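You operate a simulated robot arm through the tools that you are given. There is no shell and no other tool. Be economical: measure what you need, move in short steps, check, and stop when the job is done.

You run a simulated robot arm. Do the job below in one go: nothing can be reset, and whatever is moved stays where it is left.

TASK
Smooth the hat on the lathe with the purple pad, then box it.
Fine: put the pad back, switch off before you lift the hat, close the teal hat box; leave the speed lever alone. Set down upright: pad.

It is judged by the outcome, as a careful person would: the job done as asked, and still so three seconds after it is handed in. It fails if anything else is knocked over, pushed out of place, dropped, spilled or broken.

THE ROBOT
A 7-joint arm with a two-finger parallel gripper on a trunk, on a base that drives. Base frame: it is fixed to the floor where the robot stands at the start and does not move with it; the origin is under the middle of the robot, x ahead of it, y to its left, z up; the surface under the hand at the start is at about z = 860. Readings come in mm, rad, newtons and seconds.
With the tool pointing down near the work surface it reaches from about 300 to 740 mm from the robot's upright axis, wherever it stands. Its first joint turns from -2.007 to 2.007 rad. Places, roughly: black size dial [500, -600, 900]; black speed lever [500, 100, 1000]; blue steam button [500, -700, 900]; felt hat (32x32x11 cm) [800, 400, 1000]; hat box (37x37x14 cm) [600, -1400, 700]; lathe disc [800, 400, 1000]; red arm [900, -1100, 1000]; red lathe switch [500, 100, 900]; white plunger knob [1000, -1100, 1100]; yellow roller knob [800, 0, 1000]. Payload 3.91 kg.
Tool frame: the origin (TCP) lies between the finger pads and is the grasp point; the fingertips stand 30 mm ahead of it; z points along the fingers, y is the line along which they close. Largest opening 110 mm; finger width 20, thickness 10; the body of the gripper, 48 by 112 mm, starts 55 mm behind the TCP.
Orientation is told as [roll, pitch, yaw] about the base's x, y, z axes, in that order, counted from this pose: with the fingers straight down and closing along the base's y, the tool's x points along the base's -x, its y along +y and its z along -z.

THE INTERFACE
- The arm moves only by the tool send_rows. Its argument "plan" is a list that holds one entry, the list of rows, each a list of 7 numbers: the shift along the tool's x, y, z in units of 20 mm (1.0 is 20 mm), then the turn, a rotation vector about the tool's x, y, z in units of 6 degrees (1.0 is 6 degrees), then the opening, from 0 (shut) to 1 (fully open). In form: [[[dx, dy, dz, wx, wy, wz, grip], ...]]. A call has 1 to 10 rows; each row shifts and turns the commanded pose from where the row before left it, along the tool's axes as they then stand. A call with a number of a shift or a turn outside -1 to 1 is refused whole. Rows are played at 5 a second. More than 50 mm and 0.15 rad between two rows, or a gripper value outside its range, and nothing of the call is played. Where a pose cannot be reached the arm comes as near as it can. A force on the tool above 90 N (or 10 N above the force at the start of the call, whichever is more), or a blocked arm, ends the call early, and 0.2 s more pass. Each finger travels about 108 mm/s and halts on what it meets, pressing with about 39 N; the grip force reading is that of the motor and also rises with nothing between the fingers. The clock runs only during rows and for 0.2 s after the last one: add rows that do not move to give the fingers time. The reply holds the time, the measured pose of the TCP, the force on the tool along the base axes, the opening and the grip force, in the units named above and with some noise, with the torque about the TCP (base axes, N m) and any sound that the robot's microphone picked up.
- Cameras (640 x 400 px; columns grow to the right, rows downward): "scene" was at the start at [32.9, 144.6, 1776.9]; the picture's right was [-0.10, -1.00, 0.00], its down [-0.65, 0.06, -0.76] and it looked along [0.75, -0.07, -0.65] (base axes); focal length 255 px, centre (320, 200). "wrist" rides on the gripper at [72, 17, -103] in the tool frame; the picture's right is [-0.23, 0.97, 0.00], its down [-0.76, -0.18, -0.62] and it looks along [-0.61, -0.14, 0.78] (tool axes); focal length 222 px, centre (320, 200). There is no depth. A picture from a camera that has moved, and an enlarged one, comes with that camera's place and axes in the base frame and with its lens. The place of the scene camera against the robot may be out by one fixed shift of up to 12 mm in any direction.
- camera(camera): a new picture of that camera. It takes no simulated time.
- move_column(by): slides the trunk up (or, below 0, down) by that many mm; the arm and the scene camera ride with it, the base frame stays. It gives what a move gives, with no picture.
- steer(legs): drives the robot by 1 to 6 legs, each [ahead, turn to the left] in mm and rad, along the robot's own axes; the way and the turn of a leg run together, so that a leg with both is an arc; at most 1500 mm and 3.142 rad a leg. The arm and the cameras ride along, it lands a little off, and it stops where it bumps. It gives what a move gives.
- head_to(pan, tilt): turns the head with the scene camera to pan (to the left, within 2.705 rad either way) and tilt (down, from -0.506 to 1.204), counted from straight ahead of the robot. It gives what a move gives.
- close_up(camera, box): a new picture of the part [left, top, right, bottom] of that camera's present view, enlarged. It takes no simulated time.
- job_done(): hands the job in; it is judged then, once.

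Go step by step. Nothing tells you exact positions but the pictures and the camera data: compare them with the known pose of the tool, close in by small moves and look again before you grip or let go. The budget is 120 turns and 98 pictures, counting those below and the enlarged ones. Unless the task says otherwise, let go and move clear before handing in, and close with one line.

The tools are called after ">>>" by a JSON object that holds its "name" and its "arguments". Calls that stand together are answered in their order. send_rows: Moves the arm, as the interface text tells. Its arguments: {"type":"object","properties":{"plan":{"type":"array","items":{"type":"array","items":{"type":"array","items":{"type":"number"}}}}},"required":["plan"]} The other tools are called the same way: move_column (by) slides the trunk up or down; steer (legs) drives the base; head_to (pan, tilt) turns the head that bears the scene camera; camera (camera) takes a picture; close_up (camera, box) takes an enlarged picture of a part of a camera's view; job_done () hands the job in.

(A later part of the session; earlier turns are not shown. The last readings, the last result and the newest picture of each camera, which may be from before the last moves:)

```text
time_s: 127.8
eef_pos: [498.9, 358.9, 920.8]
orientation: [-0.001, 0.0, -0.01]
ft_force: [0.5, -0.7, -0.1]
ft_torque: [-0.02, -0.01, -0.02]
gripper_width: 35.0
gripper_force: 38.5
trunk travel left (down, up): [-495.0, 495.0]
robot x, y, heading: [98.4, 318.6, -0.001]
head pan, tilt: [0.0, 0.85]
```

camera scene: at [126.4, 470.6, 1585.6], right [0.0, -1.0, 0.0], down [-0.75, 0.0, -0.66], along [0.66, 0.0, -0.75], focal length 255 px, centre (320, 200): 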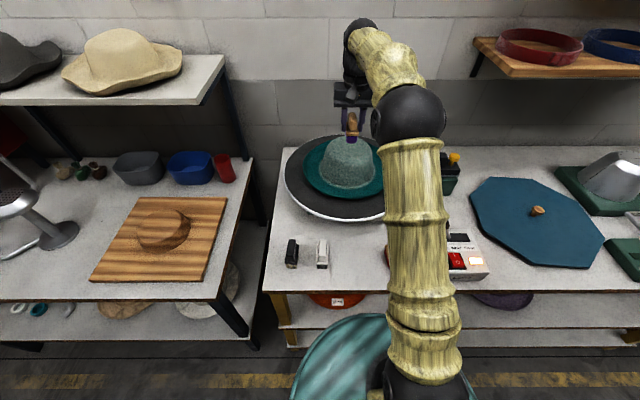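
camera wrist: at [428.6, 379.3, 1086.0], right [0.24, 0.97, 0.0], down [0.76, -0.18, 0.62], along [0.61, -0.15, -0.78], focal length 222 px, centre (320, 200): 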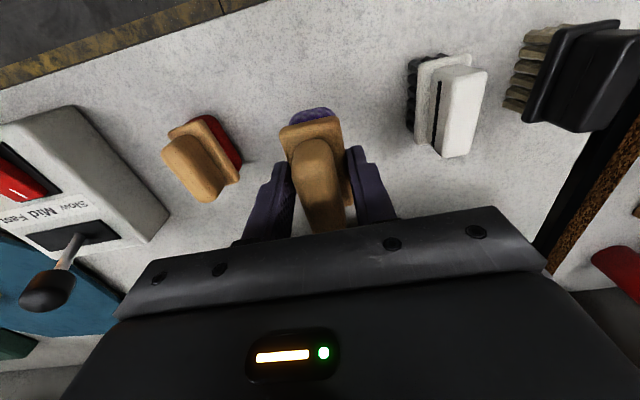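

>>> {"name": "send_rows", "arguments": {"plan": [[[0, 0, 0.05, 0, 0, 0, 0], [0, 0, 0, 0, 0, 0, 0]]]}}

>>> {"name": "send_rows", "arguments": {"plan": [[[0, 0, 0.05, 0, 0, 0, 0], [0, 0, 0, 0, 0, 0, 0]]]}}

>>> {"name": "close_up", "arguments": {"camera": "scene", "box": [300, 140, 420, 230]}}

```text
time_s: 128.4
eef_pos: [499.5, 357.5, 920.3]
orientation: [0.001, 0.001, -0.01]
ft_force: [-0.4, 0.6, -0.7]
ft_torque: [0.0, 0.04, 0.0]
gripper_width: 35.1
gripper_force: 38.7
trunk travel left (down, up): [-495.0, 495.0]
robot x, y, heading: [100.0, 316.4, -0.011]
head pan, tilt: [0.0, 0.85]
```

```text
time_s: 129.1
eef_pos: [499.9, 357.4, 919.4]
orientation: [0.0, 0.0, -0.01]
ft_force: [0.0, -0.9, -1.5]
ft_torque: [0.01, -0.03, 0.0]
gripper_width: 35.1
gripper_force: 39.1
trunk travel left (down, up): [-495.0, 495.0]
robot x, y, heading: [98.9, 316.8, -0.005]
head pan, tilt: [0.0, 0.85]
```

```text
4.44 times, centred on (360, 185) of scene
camera zoom: at [126.7, 470.4, 1385.6], right [0.0, -1.0, 0.0], down [-0.75, 0.0, -0.66], along [0.66, 0.0, -0.75], focal length 1135 px, centre (142, 267)
```

zoom: 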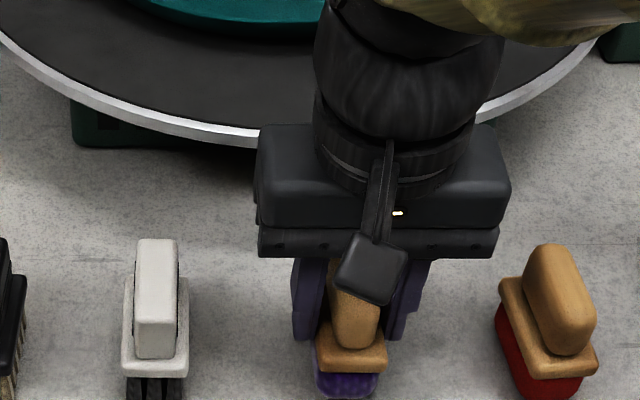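

>>> {"name": "send_rows", "arguments": {"plan": [[[0, 0, 0.07, 0, 0, 0, 0], [0, 0, 0, 0, 0, 0, 0]]]}}

>>> {"name": "send_rows", "arguments": {"plan": [[[0, 0, 0.07, 0, 0, 0, 0], [0, 0, 0, 0, 0, 0, 0]]]}}

>>> {"name": "send_rows", "arguments": {"plan": [[[0, 0, 0.05, 0, 0, 0, 0], [0, 0, 0, 0, 0, 0, 0]]]}}

```text
time_s: 129.7
eef_pos: [498.9, 358.9, 918.8]
orientation: [0.001, -0.003, -0.009]
ft_force: [0.2, -0.6, 2.4]
ft_torque: [0.03, -0.08, 0.0]
gripper_width: 35.3
gripper_force: 39.0
trunk travel left (down, up): [-495.0, 495.0]
robot x, y, heading: [101.6, 315.8, -0.008]
head pan, tilt: [0.0, 0.85]
```

```text
time_s: 130.2
eef_pos: [498.5, 358.3, 917.4]
orientation: [0.001, -0.006, -0.009]
ft_force: [-0.2, 1.0, 18.6]
ft_torque: [-0.06, -0.61, 0.01]
gripper_width: 35.1
gripper_force: 38.3
trunk travel left (down, up): [-495.0, 495.0]
robot x, y, heading: [98.8, 320.1, -0.006]
head pan, tilt: [0.0, 0.85]
```

```text
time_s: 130.8
eef_pos: [499.9, 357.4, 918.0]
orientation: [0.001, -0.003, -0.008]
ft_force: [0.8, 0.8, 27.0]
ft_torque: [0.01, -0.94, 0.05]
gripper_width: 35.3
gripper_force: 39.5
trunk travel left (down, up): [-495.0, 495.0]
robot x, y, heading: [96.3, 318.2, -0.007]
head pan, tilt: [0.0, 0.85]
```

The pad stands on the table. I ease off, open and rise.

>>> {"name": "send_rows", "arguments": {"plan": [[[0, 0, -0.08, 0, 0, 0, 0], [0, 0, 0, 0, 0, 0, 0.4], [0, 0, 0, 0, 0, 0, 0.55], [0, 0, 0, 0, 0, 0, 0.55], [0, 0, -0.5, 0, 0, 0, 0.55], [0, 0, -1, 0, 0, 0, 0.55], [0, 0, -1, 0, 0, 0, 0.55], [0, 0, -1, 0, 0, 0, 0.55], [0, 0, -1, 0, 0, 0, 0.3], [0, 0, -1, 0, 0, 0, 0]]]}}

>>> {"name": "close_up", "arguments": {"camera": "scene", "box": [260, 120, 420, 230]}}

```text
time_s: 133.1
eef_pos: [500.1, 359.3, 1028.9]
orientation: [0.0, 0.0, -0.009]
ft_force: [-0.3, -0.6, 0.1]
ft_torque: [-0.01, -0.02, 0.0]
gripper_width: 0.0
gripper_force: 37.9
trunk travel left (down, up): [-495.0, 495.0]
robot x, y, heading: [96.5, 316.1, -0.007]
head pan, tilt: [0.0, 0.85]
```

```text
3.64 times, centred on (340, 175) of scene
camera zoom: at [126.5, 470.4, 1385.6], right [0.0, -1.0, 0.0], down [-0.75, 0.0, -0.66], along [0.66, 0.0, -0.75], focal length 928 px, centre (247, 291)
```

zoom: 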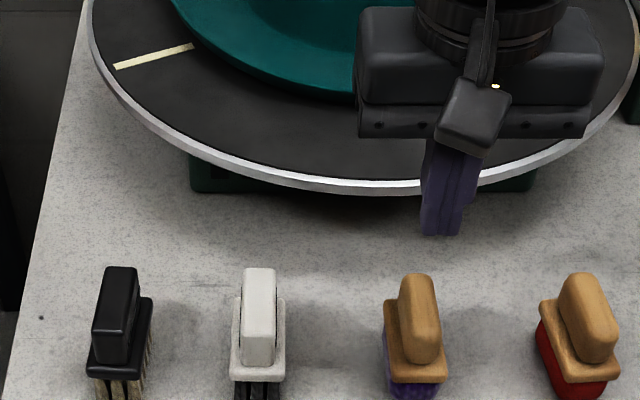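

The pad is back and upright. Now the switch: I go above the O end [457, 86].

>>> {"name": "send_rows", "arguments": {"plan": [[[1, -1, 0, 0, 0, 0, 0], [1, -1, 0, 0, 0, 0, 0], [0.1, -1, 0, 0, 0, 0, 0], [0, -1, 0, 0, 0, 0, 0], [0, -1, 0, 0, 0, 0, 0], [0, -1, 0, 0, 0, 0, 0], [0, -1, 0, 0, 0, 0, 0], [0, -1, 0, 0, 0, 0, 0], [0, -1, 0, 0, 0, 0, 0], [0, -1, 0, 0, 0, 0, 0]]]}}

>>> {"name": "send_rows", "arguments": {"plan": [[[0, -1, 0, 0, 0, 0, 0], [0, -1, 0, 0, 0, 0, 0], [0, -1, 0, 0, 0, 0, 0], [0, -0.65, 0, 0, 0, 0, 0], [0, 0, 1, 0, 0, 0, 0], [0, 0, 1, 0, 0, 0, 0], [0, 0, 0.5, 0, 0, 0, 0], [0, 0, 0, 0, 0, 0, 0]]]}}

>>> {"name": "close_up", "arguments": {"camera": "wrist", "box": [200, 40, 440, 190]}}

```text
time_s: 135.2
eef_pos: [455.4, 158.8, 1027.1]
orientation: [-0.001, 0.0, -0.009]
ft_force: [-0.1, 0.4, -0.4]
ft_torque: [0.0, 0.03, -0.02]
gripper_width: 0.0
gripper_force: 37.5
trunk travel left (down, up): [-495.0, 495.0]
robot x, y, heading: [97.8, 314.7, -0.003]
head pan, tilt: [0.0, 0.85]
```

```text
time_s: 137.1
eef_pos: [455.0, 85.5, 976.8]
orientation: [-0.001, 0.002, -0.008]
ft_force: [0.7, 0.8, 0.1]
ft_torque: [0.01, 0.04, 0.01]
gripper_width: 0.0
gripper_force: 38.0
trunk travel left (down, up): [-495.0, 495.0]
robot x, y, heading: [95.7, 319.9, -0.001]
head pan, tilt: [0.0, 0.85]
```

```text
2.67 times, centred on (320, 115) of wrist
camera zoom: at [383.9, 103.4, 1079.8], right [0.24, 0.97, 0.0], down [0.76, -0.18, 0.62], along [0.61, -0.15, -0.78], focal length 592 px, centre (320, 427)
```

zoom: 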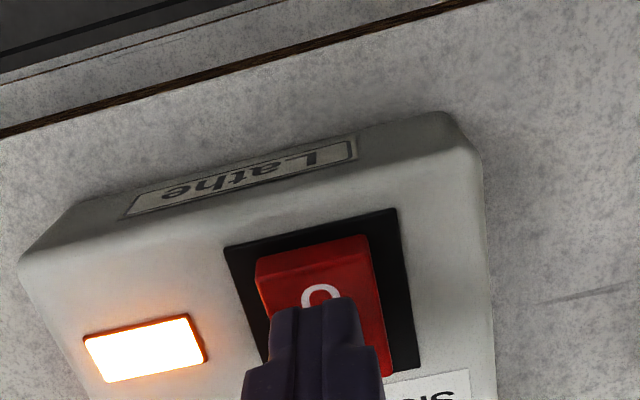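

>>> {"name": "send_rows", "arguments": {"plan": [[[0.1, 0, 0.5, 0, 0, 0, 0], [0, 0, 0.3, 0, 0, 0, 0], [0, 0, 0.2, 0, 0, 0, 0], [0, 0, 0, 0, 0, 0, 0]]]}}

>>> {"name": "close_up", "arguments": {"camera": "wrist", "box": [200, 40, 440, 190]}}

```text
time_s: 138.1
eef_pos: [452.1, 84.9, 957.6]
orientation: [-0.001, -0.001, -0.009]
ft_force: [-0.1, -0.4, 3.2]
ft_torque: [0.01, -0.01, -0.02]
gripper_width: 0.1
gripper_force: 37.5
trunk travel left (down, up): [-495.0, 495.0]
robot x, y, heading: [98.3, 316.3, -0.007]
head pan, tilt: [0.0, 0.85]
```

```text
2.67 times, centred on (320, 115) of wrist
camera zoom: at [381.9, 103.4, 1060.6], right [0.24, 0.97, 0.0], down [0.76, -0.18, 0.62], along [0.61, -0.15, -0.78], focal length 592 px, centre (320, 427)
```

zoom: 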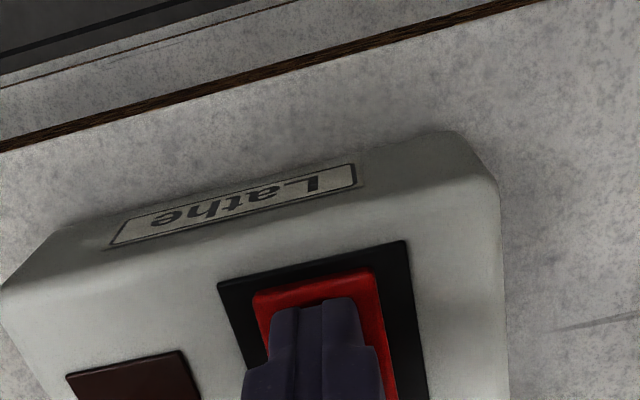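

The lathe lamp is off. I rise and go to the near edge of the brim to inspect its profile for the grasp.

>>> {"name": "send_rows", "arguments": {"plan": [[[0, 0, -1, 0, 0, 0, 0], [0, 0, -1, 0, 0, 0, 0], [0, 0, -1, 0, 0, 0, 0], [0, 0, -1, 0, 0, 0, 0], [0, 1, -0.2, 0, 0, 0, 0], [0, 1, 0, 0, 0, 0, 0], [0, 1, 0, 0, 0, 0, 0], [0, 1, 0, 0, 0, 0, 0], [0, 1, 0, 0, 0, 0, 0], [0, 1, 0, 0, 0, 0, 0]]]}}

>>> {"name": "send_rows", "arguments": {"plan": [[[0, 1, 0, 0, 0, 0, 0], [-1, 1, 0, 0, 0, 0, 0], [-1, 1, 0, 0, 0, 0, 0], [-1, 1, 0, 0, 0, 0, 0], [-1, 1, 0, 0, 0, 0, 0], [-1, 1, 0, 0, 0, 0, 0], [0, 1, 0, 0, 0, 0, 0], [0, 1, 0, 0, 0, 0, 0], [0, 0.6, 0, 0, 0, 0, 0], [0, 0, 0, 0, 0, 0, 0]]]}}

>>> {"name": "camera", "arguments": {"camera": "wrist"}}

>>> {"name": "close_up", "arguments": {"camera": "scene", "box": [270, 50, 430, 170]}}

```text
time_s: 140.2
eef_pos: [453.8, 205.2, 1041.9]
orientation: [-0.001, -0.001, -0.01]
ft_force: [0.5, -0.3, -0.6]
ft_torque: [-0.02, 0.0, 0.04]
gripper_width: 0.3
gripper_force: 37.5
trunk travel left (down, up): [-495.0, 495.0]
robot x, y, heading: [98.8, 319.0, -0.003]
head pan, tilt: [0.0, 0.85]
```

```text
time_s: 142.4
eef_pos: [554.9, 376.0, 1041.0]
orientation: [-0.001, -0.001, -0.008]
ft_force: [0.3, -0.2, 0.5]
ft_torque: [0.0, 0.04, -0.01]
gripper_width: 0.0
gripper_force: 37.5
trunk travel left (down, up): [-495.0, 495.0]
robot x, y, heading: [99.4, 316.4, -0.005]
head pan, tilt: [0.0, 0.85]
```

```text
36 pictures are left
camera wrist: at [484.2, 394.8, 1144.6], right [0.24, 0.97, 0.0], down [0.76, -0.18, 0.62], along [0.61, -0.15, -0.78], focal length 222 px, centre (320, 200)
```

wrist: 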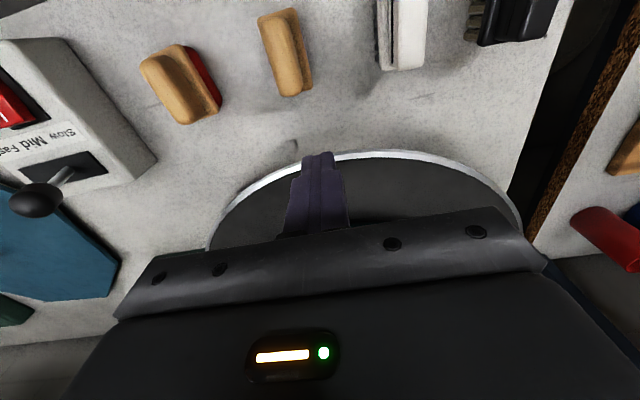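

```text
3.33 times, centred on (350, 110) of scene
camera zoom: at [126.6, 470.5, 1385.6], right [0.0, -1.0, 0.0], down [-0.75, 0.0, -0.66], along [0.66, 0.0, -0.75], focal length 851 px, centre (220, 500)
```

zoom: 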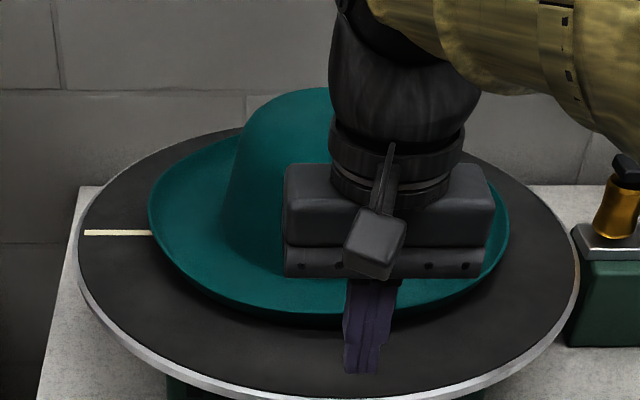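

The brim is a smooth dish sloping up outward about 25°. I'll tilt the hand to approach it along that slope from outside, fingers closing across the brim: first pitch, then roll 90°.

>>> {"name": "send_rows", "arguments": {"plan": [[[0.5, 0, -1, 0, 0, 0, 0], [0.5, 0, -1, 0, 0, 0, 0], [0, 0, 0, 0, -1, 0, 0.3], [0, 0, 0, 0, -1, 0, 0.3], [0, 0, 0, 0, -1, 0, 0.3], [0, 0, 0, 0, -1, 0, 0.3], [0, 0, 0, 0, -1, 0, 0.3], [0, 0, 0, 0, -1, 0, 0.3], [0, 0, 0, 0, -1, 0, 0.3], [0, 0, 0, 0, -1, 0, 0.3]]]}}

>>> {"name": "send_rows", "arguments": {"plan": [[[0, 0, 0, 0, -1, 0, 0.3], [0, 0, 0, 0, -1, 0, 0.3], [0, 0, 0, 0, 0, 1, 0.3], [0, 0, 0, 0, 0, 1, 0.3], [0, 0, 0, 0, 0, 1, 0.3], [0, 0, 0, 0, 0, 1, 0.3], [0, 0, 0, 0, 0, 1, 0.3], [0, 0, 0, 0, 0, 1, 0.3], [0, 0, 0, 0, 0, 1, 0.3], [0, 0, 0, 0, 0, 1, 0.3]]]}}

>>> {"name": "send_rows", "arguments": {"plan": [[[0, 0, 0, 0, 0, 1, 0.3], [0, 0, 0, 0, 0, 1, 0.3], [0, 0, 0, 0, 0, 1, 0.3], [0, 0, 0, 0, 0, 1, 0.3], [0, 0, 0, 0, 0, 1, 0.3], [0, 0, 0, 0, 0, 1, 0.3], [0, 0, 0, 0, 0, 1, 0.3], [0, 0, 0, 0, 0, 0, 0.3]]]}}

>>> {"name": "camera", "arguments": {"camera": "wrist"}}

>>> {"name": "camera", "arguments": {"camera": "scene"}}

```text
time_s: 144.7
eef_pos: [535.4, 377.9, 1082.2]
orientation: [0.001, -0.84, -0.008]
ft_force: [-0.6, -0.1, 0.0]
ft_torque: [0.02, 0.01, 0.0]
gripper_width: 33.0
gripper_force: 0.0
trunk travel left (down, up): [-495.0, 495.0]
robot x, y, heading: [98.8, 319.2, -0.003]
head pan, tilt: [0.0, 0.85]
```

```text
time_s: 146.8
eef_pos: [546.0, 377.8, 1071.6]
orientation: [0.896, -0.611, -1.148]
ft_force: [-0.2, 0.1, -0.6]
ft_torque: [0.0, -0.01, 0.01]
gripper_width: 32.7
gripper_force: 0.1
out of reach, approached as far as the arm can: row 2
trunk travel left (down, up): [-495.0, 495.0]
robot x, y, heading: [97.8, 321.1, -0.009]
head pan, tilt: [0.0, 0.85]
```

```text
time_s: 148.7
eef_pos: [546.1, 374.3, 1072.5]
orientation: [1.034, 0.002, -1.584]
ft_force: [0.4, 0.0, -0.5]
ft_torque: [0.01, -0.03, -0.01]
gripper_width: 33.1
gripper_force: 0.0
trunk travel left (down, up): [-495.0, 495.0]
robot x, y, heading: [97.3, 319.4, -0.0]
head pan, tilt: [0.0, 0.85]
```

```text
34 pictures are left
camera wrist: at [468.3, 450.2, 1140.1], right [0.5, -0.23, 0.84], down [-0.64, -0.75, 0.16], along [0.59, -0.61, -0.52], focal length 222 px, centre (320, 200)
```

wrist: 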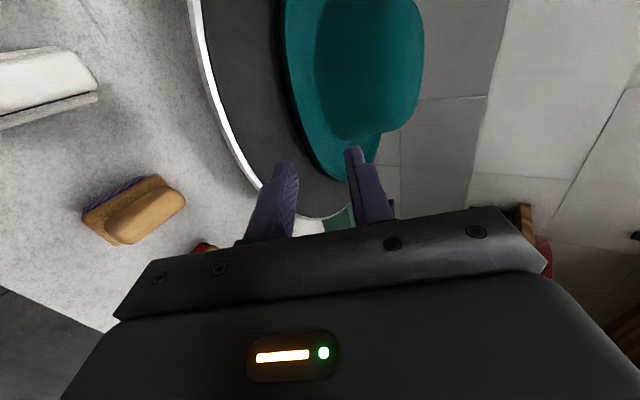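

```text
33 pictures are left
camera scene: at [126.5, 470.4, 1385.7], right [0.0, -1.0, 0.0], down [-0.75, 0.0, -0.66], along [0.66, 0.0, -0.75], focal length 255 px, centre (320, 200)
```

scene: 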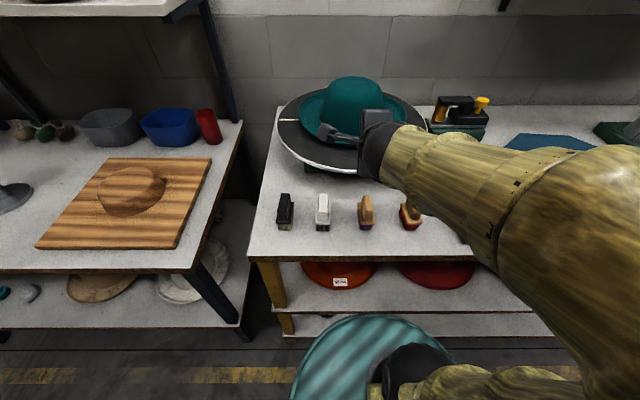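

The hand is now tilted ~30° below horizontal with the fingers above/below the brim plane. Brim edge ≈[645,376,990]; I move to a stand-off point with a narrow opening and look.

>>> {"name": "send_rows", "arguments": {"plan": [[[0, -0.4, 0.5, 0, 0, 0, 0.18], [0, -0.38, 0.5, 0, 0, 0, 0.18], [0, 0, 0.7, 0, 0, 0, 0.18], [0, 0, 0.7, 0, 0, 0, 0.18], [0, 0, 0, 0, 0, 0, 0.18]]]}}

>>> {"name": "close_up", "arguments": {"camera": "wrist", "box": [200, 20, 440, 230]}}

>>> {"name": "close_up", "arguments": {"camera": "scene", "box": [290, 60, 410, 180]}}

```text
time_s: 149.8
eef_pos: [577.8, 377.1, 1039.7]
orientation: [1.047, -0.002, -1.581]
ft_force: [1.1, 0.2, -0.3]
ft_torque: [0.01, 0.01, -0.03]
gripper_width: 19.6
gripper_force: 0.0
out of reach, approached as far as the arm can: row 2
trunk travel left (down, up): [-495.0, 495.0]
robot x, y, heading: [99.0, 320.4, -0.005]
head pan, tilt: [0.0, 0.85]
```

```text
1.90 times, centred on (320, 125) of wrist
camera zoom: at [498.9, 450.4, 1106.2], right [0.48, -0.23, 0.84], down [-0.63, -0.76, 0.16], along [0.6, -0.61, -0.51], focal length 423 px, centre (320, 343)
```

zoom: 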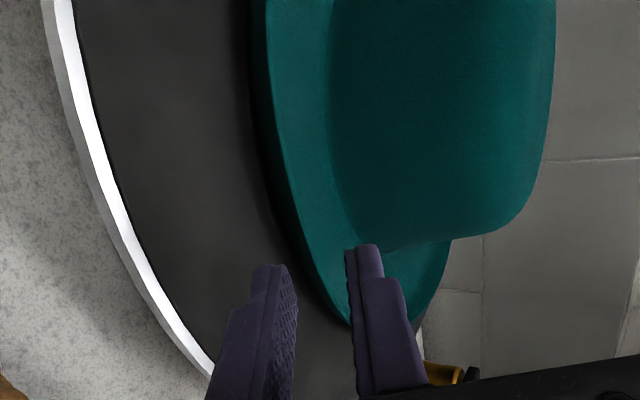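

```text
3.33 times, centred on (350, 120) of scene
camera zoom: at [126.7, 470.4, 1385.6], right [0.0, -1.0, 0.0], down [-0.75, 0.0, -0.66], along [0.66, 0.0, -0.75], focal length 851 px, centre (220, 467)
```

zoom: 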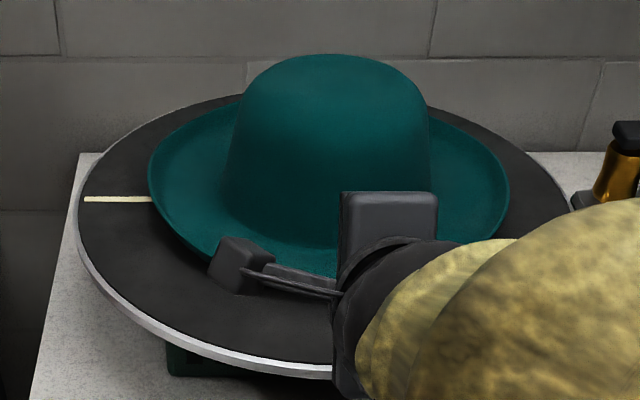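

Two views agree: brim edge at [648,376,989]. I align 7 mm lower and advance 45 mm along the fingers, then check.

>>> {"name": "send_rows", "arguments": {"plan": [[[0, -0.37, 0.5, 0, 0, 0, 0.18], [0, 0, 0.6, 0, 0, 0, 0.18], [0, 0, 0.6, 0, 0, 0, 0.18], [0, 0, 0.5, 0, 0, 0, 0.18], [0, 0, 0, 0, 0, 0, 0.18]]]}}

>>> {"name": "close_up", "arguments": {"camera": "wrist", "box": [240, 40, 400, 190]}}

```text
time_s: 151.1
eef_pos: [611.6, 376.5, 1012.3]
orientation: [1.048, 0.0, -1.579]
ft_force: [0.0, 0.5, 1.7]
ft_torque: [0.0, 0.03, -0.03]
gripper_width: 20.0
gripper_force: 0.1
trunk travel left (down, up): [-495.0, 495.0]
robot x, y, heading: [103.3, 316.6, -0.004]
head pan, tilt: [0.0, 0.85]
```

```text
2.67 times, centred on (320, 115) of wrist
camera zoom: at [532.9, 450.9, 1077.7], right [0.49, -0.23, 0.84], down [-0.63, -0.76, 0.16], along [0.6, -0.61, -0.51], focal length 592 px, centre (320, 427)
```

zoom: 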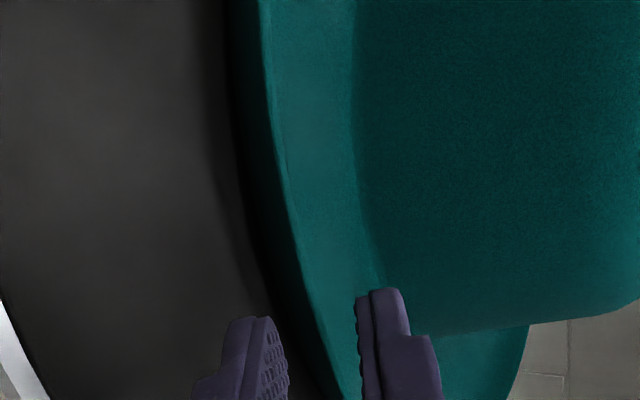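

Alignment looks centred on the brim edge. I advance another 24 mm.

>>> {"name": "send_rows", "arguments": {"plan": [[[0, 0, 0.4, 0, 0, 0, 0.18], [0, 0, 0.4, 0, 0, 0, 0.18], [0, 0, 0.4, 0, 0, 0, 0.18], [0, 0, 0, 0, 0, 0, 0.18]]]}}

>>> {"name": "close_up", "arguments": {"camera": "wrist", "box": [240, 40, 400, 190]}}

```text
time_s: 152.1
eef_pos: [631.2, 376.9, 1001.4]
orientation: [1.049, 0.0, -1.578]
ft_force: [-10.2, 1.2, 6.1]
ft_torque: [0.08, 0.12, 0.08]
gripper_width: 20.1
gripper_force: 0.1
trunk travel left (down, up): [-495.0, 495.0]
robot x, y, heading: [98.2, 319.8, -0.008]
head pan, tilt: [0.0, 0.85]
```

```text
2.67 times, centred on (320, 115) of wrist
camera zoom: at [552.0, 451.2, 1066.5], right [0.48, -0.23, 0.84], down [-0.63, -0.76, 0.16], along [0.6, -0.61, -0.51], focal length 592 px, centre (320, 427)
```

zoom: 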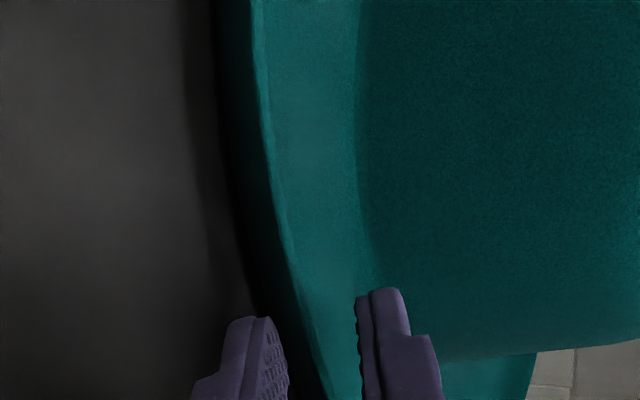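

The finger met something end-on (~10 N): the brim's outer face is a steep turned-up lip, as the wide dark band shows. A nearly vertical pinch across that lip suits better, so I back off, rise and rotate the tool toward vertical with fingers closing along x.

>>> {"name": "send_rows", "arguments": {"plan": [[[0, 0, -0.5, 0, 0, 0, 0.18], [0, 0, -1, 0, 0, 0, 0.18], [0, 0.9, -0.5, 0, 0, 0, 0.3], [0, 0.9, -0.5, 0, 0, 0, 0.4], [0, 0.9, -0.5, 0, 0, 0, 0.4], [0, 0, 0, 1, 0, 0, 0.4], [0, 0, 0, 1, 0, 0, 0.4], [0, 0, 0, 1, 0, 0, 0.4], [0, 0, 0, 1, 0, 0, 0.4], [0, 0, 0, 1, 0, 0, 0.4]]]}}

>>> {"name": "send_rows", "arguments": {"plan": [[[0, 0, 0, 1, 0, 0, 0.4], [0, 0, 0, 1, 0, 0, 0.4], [0, 0, 0, 0.5, 0, 0, 0.4], [0, 0, 0, 0, 0, 0, 0.4]]]}}

>>> {"name": "camera", "arguments": {"camera": "wrist"}}

```text
time_s: 154.2
eef_pos: [607.7, 376.4, 1076.4]
orientation: [0.523, 0.0, -1.581]
ft_force: [0.1, 0.4, -0.3]
ft_torque: [-0.01, 0.03, 0.01]
gripper_width: 44.1
gripper_force: 0.1
trunk travel left (down, up): [-495.0, 495.0]
robot x, y, heading: [102.7, 317.7, -0.002]
head pan, tilt: [0.0, 0.85]
```

```text
time_s: 155.2
eef_pos: [607.0, 378.1, 1076.9]
orientation: [0.261, 0.001, -1.579]
ft_force: [-0.6, -0.1, -0.6]
ft_torque: [-0.02, 0.01, 0.01]
gripper_width: 43.9
gripper_force: 0.1
trunk travel left (down, up): [-495.0, 495.0]
robot x, y, heading: [98.9, 316.3, -0.003]
head pan, tilt: [0.0, 0.85]
```

```text
28 pictures are left
camera wrist: at [599.4, 450.8, 1180.5], right [0.94, -0.24, 0.25], down [-0.34, -0.76, 0.56], along [0.06, -0.61, -0.79], focal length 222 px, centre (320, 200)
```

wrist: 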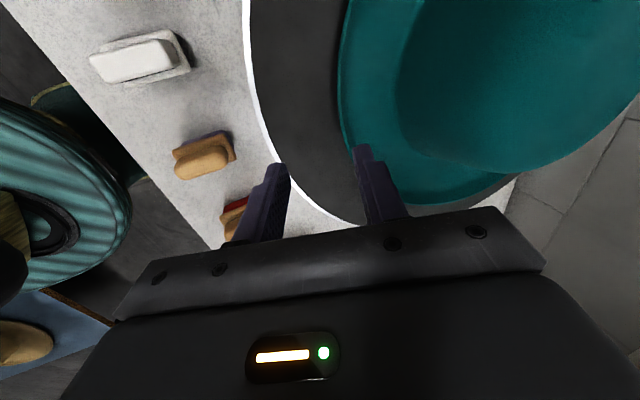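

>>> {"name": "send_rows", "arguments": {"plan": [[[0, 0.88, 0, 0, 0, 0, 0.4], [0, 0, 1, 0, 0, 0, 0.4], [0, 0, 0.8, 0, 0, 0, 0.4], [0, 0, 0, 0, 0, 0, 0.4]]]}}

>>> {"name": "close_up", "arguments": {"camera": "wrist", "box": [220, 40, 440, 220]}}

```text
time_s: 156.2
eef_pos: [633.8, 377.0, 1046.7]
orientation: [0.262, 0.0, -1.579]
ft_force: [0.8, -0.3, -0.2]
ft_torque: [0.0, -0.01, 0.0]
gripper_width: 44.0
gripper_force: 0.1
trunk travel left (down, up): [-495.0, 495.0]
robot x, y, heading: [99.3, 316.8, -0.002]
head pan, tilt: [0.0, 0.85]
```

```text
2.22 times, centred on (330, 130) of wrist
camera zoom: at [626.1, 450.4, 1149.9], right [0.94, -0.24, 0.25], down [-0.34, -0.76, 0.56], along [0.06, -0.61, -0.79], focal length 494 px, centre (298, 356)
```

zoom: 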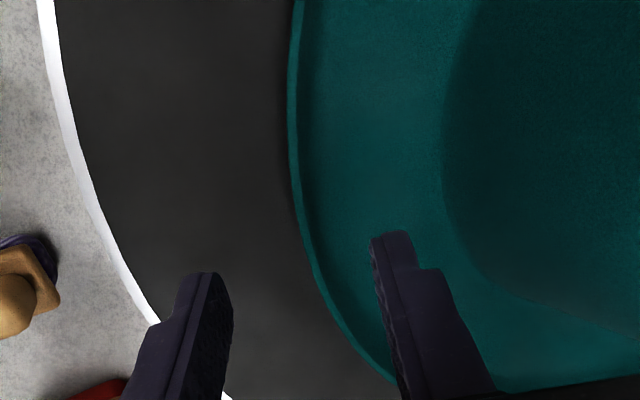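

Seen from above, the lip is thin (~5 mm) and near vertical at x≈655. I shift 4 mm inward and go down around it.

>>> {"name": "send_rows", "arguments": {"plan": [[[0, 0.22, 0.5, 0, 0, 0, 0.4], [0, 0, 0.8, 0, 0, 0, 0.4], [0, 0, 0, 0, 0, 0, 0.4]]]}}

>>> {"name": "close_up", "arguments": {"camera": "wrist", "box": [220, 40, 440, 220]}}

```text
time_s: 157.1
eef_pos: [646.1, 377.0, 1020.8]
orientation: [0.262, 0.002, -1.581]
ft_force: [0.0, -0.4, -0.5]
ft_torque: [0.0, 0.0, -0.01]
gripper_width: 44.2
gripper_force: 0.1
trunk travel left (down, up): [-495.0, 495.0]
robot x, y, heading: [98.2, 316.3, -0.006]
head pan, tilt: [0.0, 0.85]
```

```text
2.22 times, centred on (330, 130) of wrist
camera zoom: at [637.1, 450.2, 1126.1], right [0.94, -0.24, 0.25], down [-0.34, -0.76, 0.56], along [0.06, -0.61, -0.79], focal length 494 px, centre (298, 356)
```

zoom: 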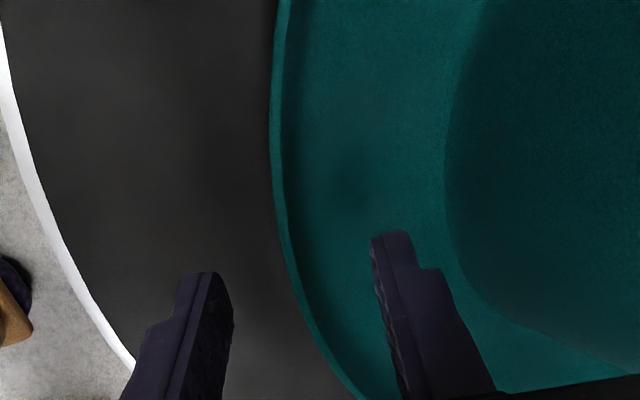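

The lip is centred between the fingers. I lower in small steps until the tip touches the brim or enough overlap.

>>> {"name": "send_rows", "arguments": {"plan": [[[0, 0, 0.3, 0, 0, 0, 0.4], [0, 0, 0, 0, 0, 0, 0.4]]]}}

>>> {"name": "send_rows", "arguments": {"plan": [[[0, 0, 0.15, 0, 0, 0, 0.4], [0, 0, 0, 0, 0, 0, 0.4]]]}}

>>> {"name": "send_rows", "arguments": {"plan": [[[0, 0, 0.12, 0, 0, 0, 0.4], [0, 0, 0, 0, 0, 0, 0.4]]]}}

```text
time_s: 157.7
eef_pos: [648.3, 377.8, 1016.9]
orientation: [0.261, 0.0, -1.578]
ft_force: [0.8, 0.2, -0.2]
ft_torque: [0.01, -0.02, 0.0]
gripper_width: 43.8
gripper_force: 0.1
trunk travel left (down, up): [-495.0, 495.0]
robot x, y, heading: [100.9, 317.6, -0.001]
head pan, tilt: [0.0, 0.85]
```

```text
time_s: 158.2
eef_pos: [647.5, 376.6, 1012.6]
orientation: [0.261, 0.001, -1.578]
ft_force: [0.2, 0.6, 0.5]
ft_torque: [0.0, 0.02, 0.01]
gripper_width: 44.1
gripper_force: 0.0
trunk travel left (down, up): [-495.0, 495.0]
robot x, y, heading: [101.6, 318.0, -0.007]
head pan, tilt: [0.0, 0.85]
```

```text
time_s: 158.8
eef_pos: [648.2, 377.3, 1011.3]
orientation: [0.263, 0.0, -1.579]
ft_force: [-0.5, 0.5, 0.7]
ft_torque: [0.0, 0.01, -0.01]
gripper_width: 43.8
gripper_force: 0.1
trunk travel left (down, up): [-495.0, 495.0]
robot x, y, heading: [97.0, 317.5, -0.003]
head pan, tilt: [0.0, 0.85]
```

>>> {"name": "send_rows", "arguments": {"plan": [[[0, 0, 0.1, 0, 0, 0, 0.28], [0, 0, 0.1, 0, 0, 0, 0.28], [0, 0, 0, 0, 0, 0, 0.28]]]}}

>>> {"name": "send_rows", "arguments": {"plan": [[[0, 0, 0.1, 0, 0, 0, 0.28], [0, 0, 0, 0, 0, 0, 0.28]]]}}

>>> {"name": "close_up", "arguments": {"camera": "wrist", "box": [220, 40, 440, 220]}}

```text
time_s: 159.7
eef_pos: [651.1, 376.9, 1007.7]
orientation: [0.262, 0.0, -1.58]
ft_force: [-0.8, 0.6, 0.7]
ft_torque: [0.02, 0.02, -0.01]
gripper_width: 30.7
gripper_force: 0.1
trunk travel left (down, up): [-495.0, 495.0]
robot x, y, heading: [101.4, 316.7, -0.001]
head pan, tilt: [0.0, 0.85]
```

```text
time_s: 160.2
eef_pos: [648.3, 376.1, 1004.9]
orientation: [0.262, 0.0, -1.58]
ft_force: [0.3, 0.8, 0.2]
ft_torque: [0.0, 0.01, -0.02]
gripper_width: 31.1
gripper_force: 0.0
trunk travel left (down, up): [-495.0, 495.0]
robot x, y, heading: [102.8, 319.7, -0.006]
head pan, tilt: [0.0, 0.85]
```

```text
2.22 times, centred on (330, 130) of wrist
camera zoom: at [641.4, 450.0, 1109.6], right [0.94, -0.24, 0.25], down [-0.34, -0.76, 0.56], along [0.06, -0.61, -0.79], focal length 494 px, centre (298, 356)
```

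zoom: 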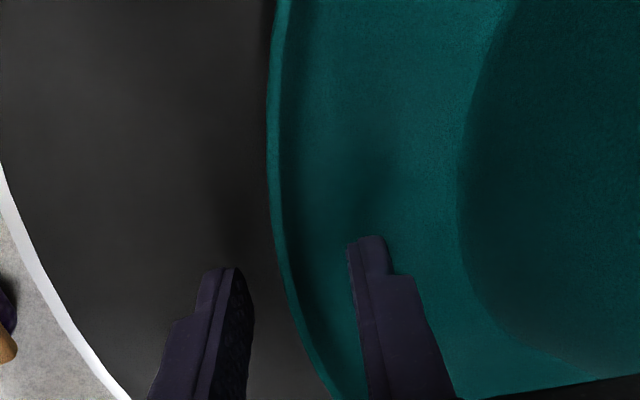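

>>> {"name": "send_rows", "arguments": {"plan": [[[0, 0, 0.12, 0, 0, 0, 0.28], [0, 0, 0, 0, 0, 0, 0.28]]]}}

>>> {"name": "send_rows", "arguments": {"plan": [[[0, 0, 0.1, 0, 0, 0, 0.28], [0, 0, 0, 0, 0, 0, 0.28]]]}}

```text
time_s: 160.8
eef_pos: [651.2, 376.4, 1003.5]
orientation: [0.262, 0.0, -1.58]
ft_force: [0.2, 0.0, -1.2]
ft_torque: [0.04, -0.02, -0.01]
gripper_width: 31.0
gripper_force: 0.1
trunk travel left (down, up): [-495.0, 495.0]
robot x, y, heading: [97.2, 315.3, -0.006]
head pan, tilt: [0.0, 0.85]
```

```text
time_s: 161.4
eef_pos: [650.5, 376.5, 1001.2]
orientation: [0.261, -0.001, -1.58]
ft_force: [0.1, 0.4, -0.4]
ft_torque: [-0.03, -0.03, 0.04]
gripper_width: 30.6
gripper_force: 0.1
trunk travel left (down, up): [-495.0, 495.0]
robot x, y, heading: [96.6, 318.6, -0.008]
head pan, tilt: [0.0, 0.85]
```

Enough overlap without contact; now I close on the lip.

>>> {"name": "send_rows", "arguments": {"plan": [[[0, 0, 0, 0, 0, 0, 0.1], [0, 0, 0, 0, 0, 0, 0], [0, 0, 0, 0, 0, 0, 0], [0, 0, 0, 0, 0, 0, 0]]]}}

>>> {"name": "close_up", "arguments": {"camera": "wrist", "box": [220, 40, 440, 220]}}

```text
time_s: 162.4
eef_pos: [650.1, 378.2, 1001.4]
orientation: [0.263, 0.001, -1.577]
ft_force: [-3.1, 5.5, -0.4]
ft_torque: [-0.12, 0.59, 0.74]
gripper_width: 11.7
gripper_force: 39.2
trunk travel left (down, up): [-495.0, 495.0]
robot x, y, heading: [99.6, 317.0, -0.005]
head pan, tilt: [0.0, 0.85]
```

```text
2.22 times, centred on (330, 130) of wrist
camera zoom: at [641.8, 451.0, 1105.5], right [0.94, -0.23, 0.25], down [-0.34, -0.76, 0.56], along [0.06, -0.61, -0.79], focal length 494 px, centre (298, 356)
```

zoom: 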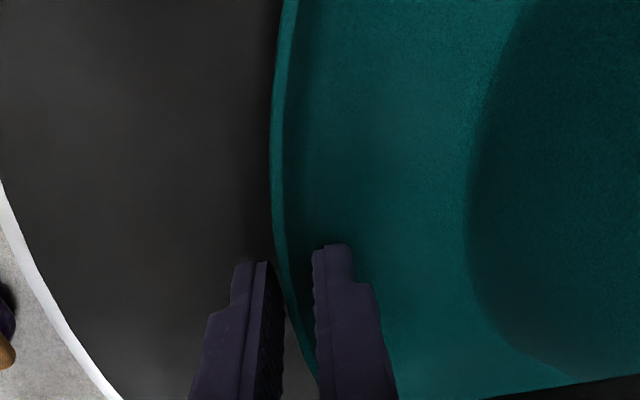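

Gripped at 11.7 mm. I lift slowly with the column and check.

>>> {"name": "move_column", "arguments": {"by": 40}}

>>> {"name": "close_up", "arguments": {"camera": "scene", "box": [270, 50, 430, 190]}}

```text
time_s: 163.3
eef_pos: [650.8, 376.9, 1041.3]
orientation: [0.262, 0.001, -1.581]
ft_force: [-0.5, 0.0, -1.6]
ft_torque: [0.05, 0.24, 0.02]
gripper_width: 7.7
gripper_force: 39.1
trunk travel left (down, up): [-535.0, 455.0]
robot x, y, heading: [97.7, 318.5, -0.009]
head pan, tilt: [0.0, 0.85]
```

```text
2.86 times, centred on (350, 120) of scene
camera zoom: at [127.1, 470.5, 1425.6], right [0.0, -1.0, 0.0], down [-0.75, 0.0, -0.66], along [0.66, 0.0, -0.75], focal length 729 px, centre (234, 429)
```

zoom: 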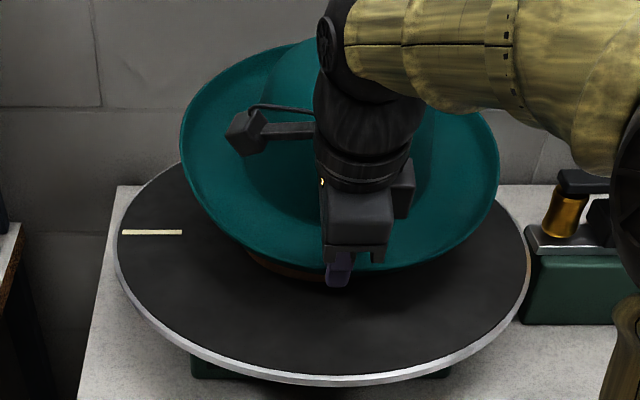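

The hat is lifting (far side tipped slightly up, a wooden block is underneath). I keep lifting straight up to clear the block.

>>> {"name": "move_column", "arguments": {"by": 60}}

>>> {"name": "move_column", "arguments": {"by": 80}}

>>> {"name": "camera", "arguments": {"camera": "scene"}}

>>> {"name": "camera", "arguments": {"camera": "wrist"}}

```text
time_s: 164.3
eef_pos: [651.1, 377.1, 1100.8]
orientation: [0.262, -0.002, -1.58]
ft_force: [-0.3, -0.4, -0.2]
ft_torque: [0.01, 0.2, 0.01]
gripper_width: 7.6
gripper_force: 39.1
trunk travel left (down, up): [-595.0, 395.0]
robot x, y, heading: [96.8, 323.4, -0.003]
head pan, tilt: [0.0, 0.85]
```

```text
time_s: 165.4
eef_pos: [651.1, 377.6, 1180.7]
orientation: [0.262, 0.0, -1.579]
ft_force: [-0.2, 0.7, -0.8]
ft_torque: [0.02, 0.19, -0.02]
gripper_width: 7.7
gripper_force: 38.5
trunk travel left (down, up): [-675.0, 315.0]
robot x, y, heading: [97.4, 315.9, -0.005]
head pan, tilt: [0.0, 0.85]
```

```text
22 pictures are left
camera scene: at [127.0, 470.5, 1565.6], right [0.0, -1.0, 0.0], down [-0.75, 0.0, -0.66], along [0.66, 0.0, -0.75], focal length 255 px, centre (320, 200)
```

scene: 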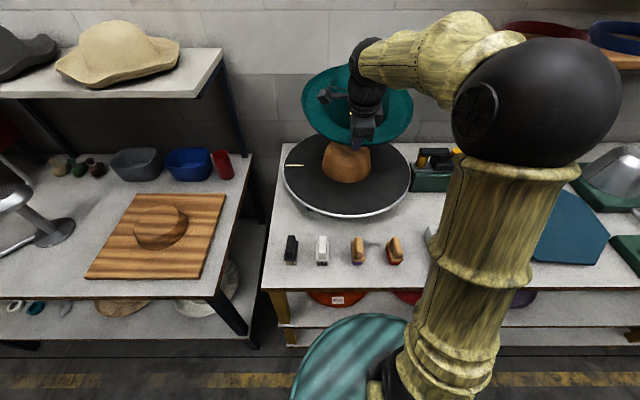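

```text
21 pictures are left
camera wrist: at [642.8, 450.0, 1285.3], right [0.94, -0.24, 0.25], down [-0.34, -0.76, 0.56], along [0.06, -0.61, -0.79], focal length 222 px, centre (320, 200)
```

wrist: 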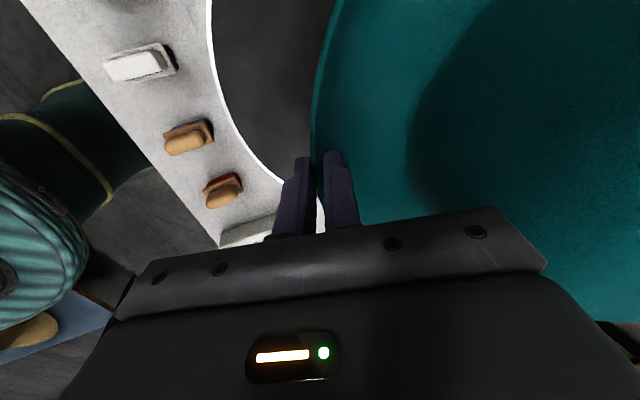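

The hat is clear of the block, held firmly with its far side tipped up. I raise it a bit, retract the arm a little, back off and drive to the box on the right.

>>> {"name": "move_column", "arguments": {"by": 100}}

>>> {"name": "steer", "arguments": {"legs": [[-260, 0]]}}

>>> {"name": "send_rows", "arguments": {"plan": [[[0, -0.966, -0.258, 0, 0, 0, 0], [0, -0.966, -0.258, 0, 0, 0, 0], [0, -0.966, -0.258, 0, 0, 0, 0], [0, -0.966, -0.258, 0, 0, 0, 0], [0, -0.966, -0.258, 0, 0, 0, 0], [0, -0.966, -0.258, 0, 0, 0, 0], [0, 0, 0, 0, 0, 0, 0]]]}}

>>> {"name": "steer", "arguments": {"legs": [[0, -1.571]]}}

>>> {"name": "camera", "arguments": {"camera": "scene"}}

```text
time_s: 166.8
eef_pos: [650.6, 376.9, 1281.4]
orientation: [0.263, -0.001, -1.58]
ft_force: [0.3, 0.5, -1.5]
ft_torque: [0.01, 0.25, 0.01]
gripper_width: 7.6
gripper_force: 38.9
trunk travel left (down, up): [-775.0, 215.0]
robot x, y, heading: [100.1, 318.1, -0.004]
head pan, tilt: [0.0, 0.85]
```

```text
time_s: 168.9
eef_pos: [389.4, 377.5, 1280.7]
orientation: [0.263, 0.001, -1.58]
ft_force: [-0.7, -1.1, -1.3]
ft_torque: [0.0, 0.18, -0.01]
gripper_width: 7.6
gripper_force: 39.7
trunk travel left (down, up): [-775.0, 215.0]
robot x, y, heading: [-160.7, 321.7, -0.003]
head pan, tilt: [0.0, 0.85]
```

```text
time_s: 170.5
eef_pos: [271.5, 379.0, 1281.8]
orientation: [0.263, -0.001, -1.579]
ft_force: [-0.6, 0.6, -1.3]
ft_torque: [0.03, 0.22, 0.03]
gripper_width: 7.6
gripper_force: 39.3
trunk travel left (down, up): [-775.0, 215.0]
robot x, y, heading: [-164.9, 323.5, -0.006]
head pan, tilt: [0.0, 0.85]
```

```text
time_s: 176.5
eef_pos: [-106.9, -111.6, 1281.4]
orientation: [0.262, -0.001, 3.124]
ft_force: [0.5, 0.3, -1.0]
ft_torque: [0.22, -0.04, 0.03]
gripper_width: 7.5
gripper_force: 38.6
trunk travel left (down, up): [-775.0, 215.0]
robot x, y, heading: [-162.1, 318.4, -1.582]
head pan, tilt: [0.0, 0.85]
```

```text
20 pictures are left
camera scene: at [-0.9, 300.0, 1665.6], right [-1.0, 0.01, 0.0], down [0.01, 0.75, -0.66], along [-0.01, -0.66, -0.75], focal length 255 px, centre (320, 200)
```

scene: 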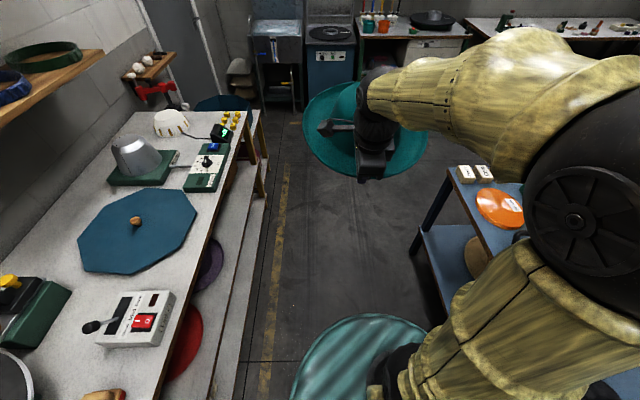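

The aisle ahead is clear (blue table well to the right). I drive on along −y and turn to face the box.

>>> {"name": "steer", "arguments": {"legs": [[1450, 0], [320, 0]]}}

>>> {"name": "steer", "arguments": {"legs": [[0, 1.575]]}}

>>> {"name": "camera", "arguments": {"camera": "scene"}}

>>> {"name": "camera", "arguments": {"camera": "wrist"}}

```text
time_s: 186.9
eef_pos: [-114.9, -1878.3, 1280.3]
orientation: [0.262, -0.001, 3.137]
ft_force: [0.0, 0.8, -0.8]
ft_torque: [0.25, -0.03, -0.01]
gripper_width: 7.4
gripper_force: 39.2
trunk travel left (down, up): [-775.0, 215.0]
robot x, y, heading: [-179.4, -1443.7, -1.566]
head pan, tilt: [0.0, 0.85]
```

```text
time_s: 192.9
eef_pos: [256.4, -1382.9, 1282.6]
orientation: [0.264, -0.001, -1.566]
ft_force: [0.7, 0.6, -1.9]
ft_torque: [0.02, 0.22, -0.01]
gripper_width: 7.3
gripper_force: 38.9
trunk travel left (down, up): [-775.0, 215.0]
robot x, y, heading: [-173.4, -1447.9, 0.007]
head pan, tilt: [0.0, 0.85]
```

```text
19 pictures are left
camera scene: at [-148.7, -1293.7, 1665.6], right [0.01, -1.0, 0.0], down [-0.75, -0.01, -0.66], along [0.66, 0.01, -0.75], focal length 255 px, centre (320, 200)
```

scene: 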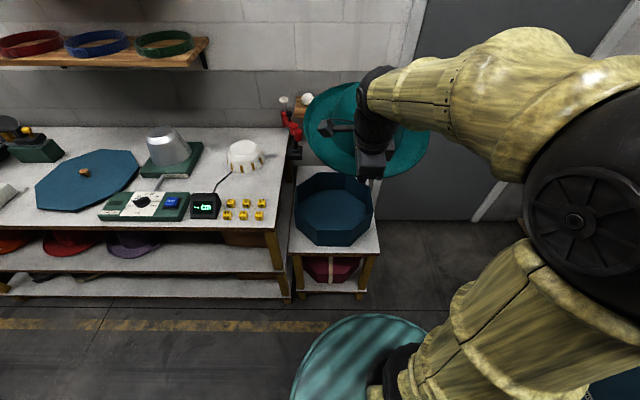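

```text
18 pictures are left
camera wrist: at [247.4, -1309.9, 1385.7], right [0.94, -0.22, 0.25], down [-0.33, -0.76, 0.56], along [0.07, -0.61, -0.79], focal length 222 px, centre (320, 200)
```

wrist: 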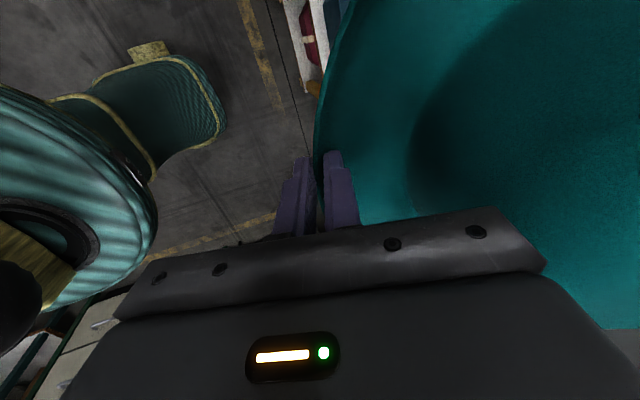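

The open box stands on a low table at roughly [650,−1360], rim about z≈750. I zoom in to fix it precisely.

>>> {"name": "close_up", "arguments": {"camera": "scene", "box": [270, 150, 400, 300]}}

```text
2.67 times, centred on (335, 225) of scene
camera zoom: at [-148.7, -1293.7, 1665.6], right [0.01, -1.0, 0.0], down [-0.75, -0.01, -0.66], along [0.66, 0.01, -0.75], focal length 681 px, centre (280, 133)
```

zoom: 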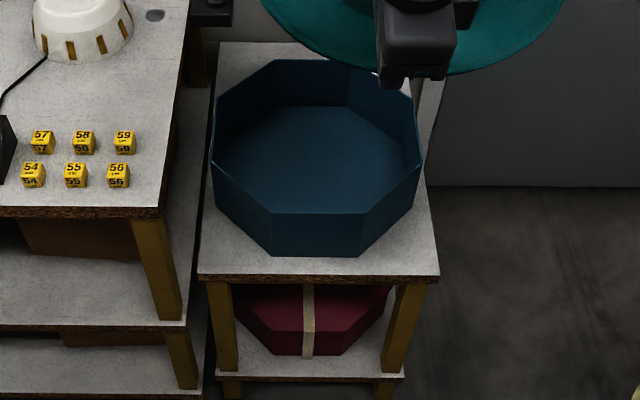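

Box centre computes to ≈[682,−1347], rim z≈734, floor ≈603. I level the hat (far side slightly down), drive 150 mm forward and extend the arm over the box.

>>> {"name": "send_rows", "arguments": {"plan": [[[0, 0, 0, 1, 0, 0, 0], [0, 0, 0, 1, 0, 0, 0], [0, 0, 0, 1, 0, 0, 0], [0, 0, 0, 1, 0, 0, 0], [0, 0, 0, 0, 0, 0, 0]]]}}

>>> {"name": "steer", "arguments": {"legs": [[150, 0]]}}

>>> {"name": "send_rows", "arguments": {"plan": [[[0.6, 0.985, -0.17, 0, 0, 0, 0], [0.6, 0.985, -0.17, 0, 0, 0, 0], [0.6, 0.985, -0.17, 0, 0, 0, 0], [0, 0.985, -0.17, 0, 0, 0, 0], [0, 0.985, -0.17, 0, 0, 0, 0], [0, 0.985, -0.17, 0, 0, 0, 0], [0, 0.8, -0.14, 0, 0, 0, 0], [0, 0, 0, 0, 0, 0, 0]]]}}

>>> {"name": "camera", "arguments": {"camera": "scene"}}

>>> {"name": "camera", "arguments": {"camera": "wrist"}}

```text
time_s: 194.1
eef_pos: [256.5, -1382.7, 1281.8]
orientation: [-0.16, 0.001, -1.564]
ft_force: [-0.4, -0.5, -2.0]
ft_torque: [0.06, 0.19, -0.01]
gripper_width: 7.6
gripper_force: 38.6
trunk travel left (down, up): [-775.0, 215.0]
robot x, y, heading: [-178.0, -1445.9, 0.011]
head pan, tilt: [0.0, 0.85]
```

```text
time_s: 195.6
eef_pos: [407.3, -1379.9, 1281.0]
orientation: [-0.159, 0.0, -1.566]
ft_force: [-0.6, -0.3, -1.8]
ft_torque: [0.02, 0.24, 0.0]
gripper_width: 7.5
gripper_force: 38.9
trunk travel left (down, up): [-775.0, 215.0]
robot x, y, heading: [-27.7, -1442.7, 0.013]
head pan, tilt: [0.0, 0.85]
```

```text
time_s: 197.4
eef_pos: [542.3, -1344.6, 1284.5]
orientation: [-0.159, 0.0, -1.563]
ft_force: [0.8, 0.3, -1.6]
ft_torque: [0.02, 0.2, -0.02]
gripper_width: 7.2
gripper_force: 38.5
trunk travel left (down, up): [-775.0, 215.0]
robot x, y, heading: [-24.7, -1445.1, 0.01]
head pan, tilt: [0.0, 0.85]
```

```text
16 pictures are left
camera scene: at [0.9, -1292.5, 1665.6], right [0.01, -1.0, 0.0], down [-0.75, -0.01, -0.66], along [0.66, 0.01, -0.75], focal length 255 px, centre (320, 200)
```

scene: 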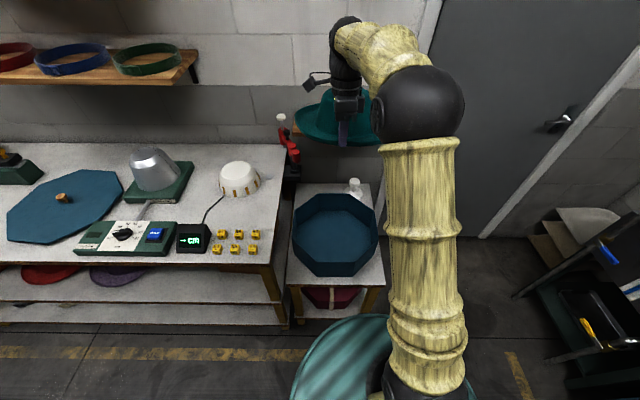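

```text
15 pictures are left
camera wrist: at [576.6, -1271.2, 1382.7], right [0.96, -0.22, -0.15], down [-0.07, -0.76, 0.64], along [-0.26, -0.61, -0.75], focal length 222 px, centre (320, 200)
```

wrist: 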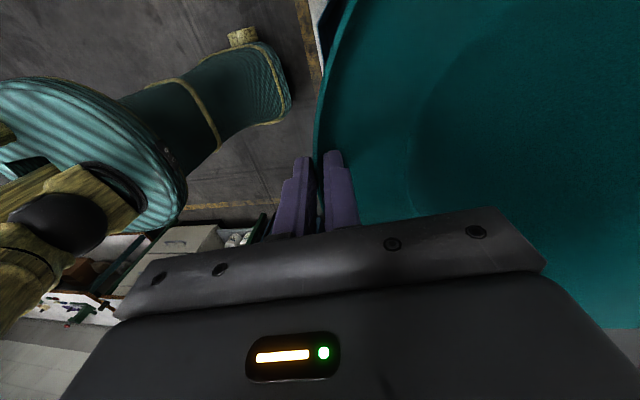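

>>> {"name": "close_up", "arguments": {"camera": "scene", "box": [270, 90, 400, 290]}}

```text
2.00 times, centred on (335, 190) of scene
camera zoom: at [0.9, -1292.5, 1665.6], right [0.01, -1.0, 0.0], down [-0.75, -0.01, -0.66], along [0.66, 0.01, -0.75], focal length 511 px, centre (290, 220)
```

zoom: 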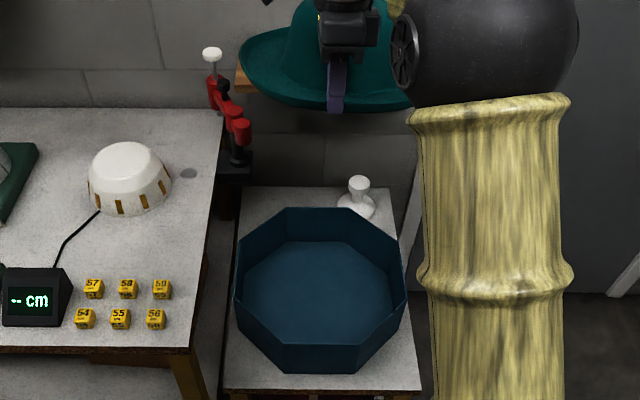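

Second fix: box centre ≈[678,−1348], rim ≈736 — the hat is well aligned. I lower the column in stages.

>>> {"name": "move_column", "arguments": {"by": -445}}

>>> {"name": "camera", "arguments": {"camera": "scene"}}

```text
refused: -445 is not a number from -400 to 400
```

```text
13 pictures are left
camera scene: at [0.9, -1292.5, 1665.6], right [0.01, -1.0, 0.0], down [-0.75, -0.01, -0.66], along [0.66, 0.01, -0.75], focal length 255 px, centre (320, 200)
```

scene: 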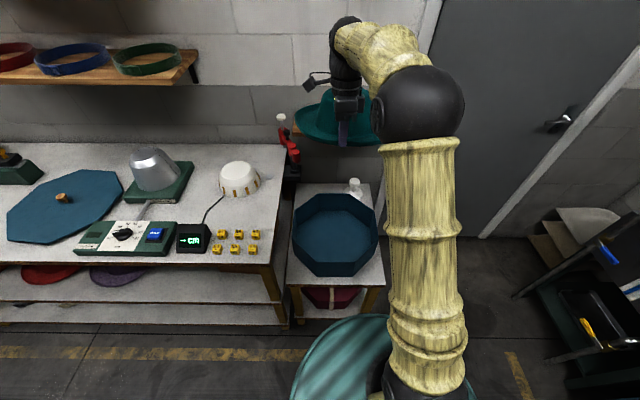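

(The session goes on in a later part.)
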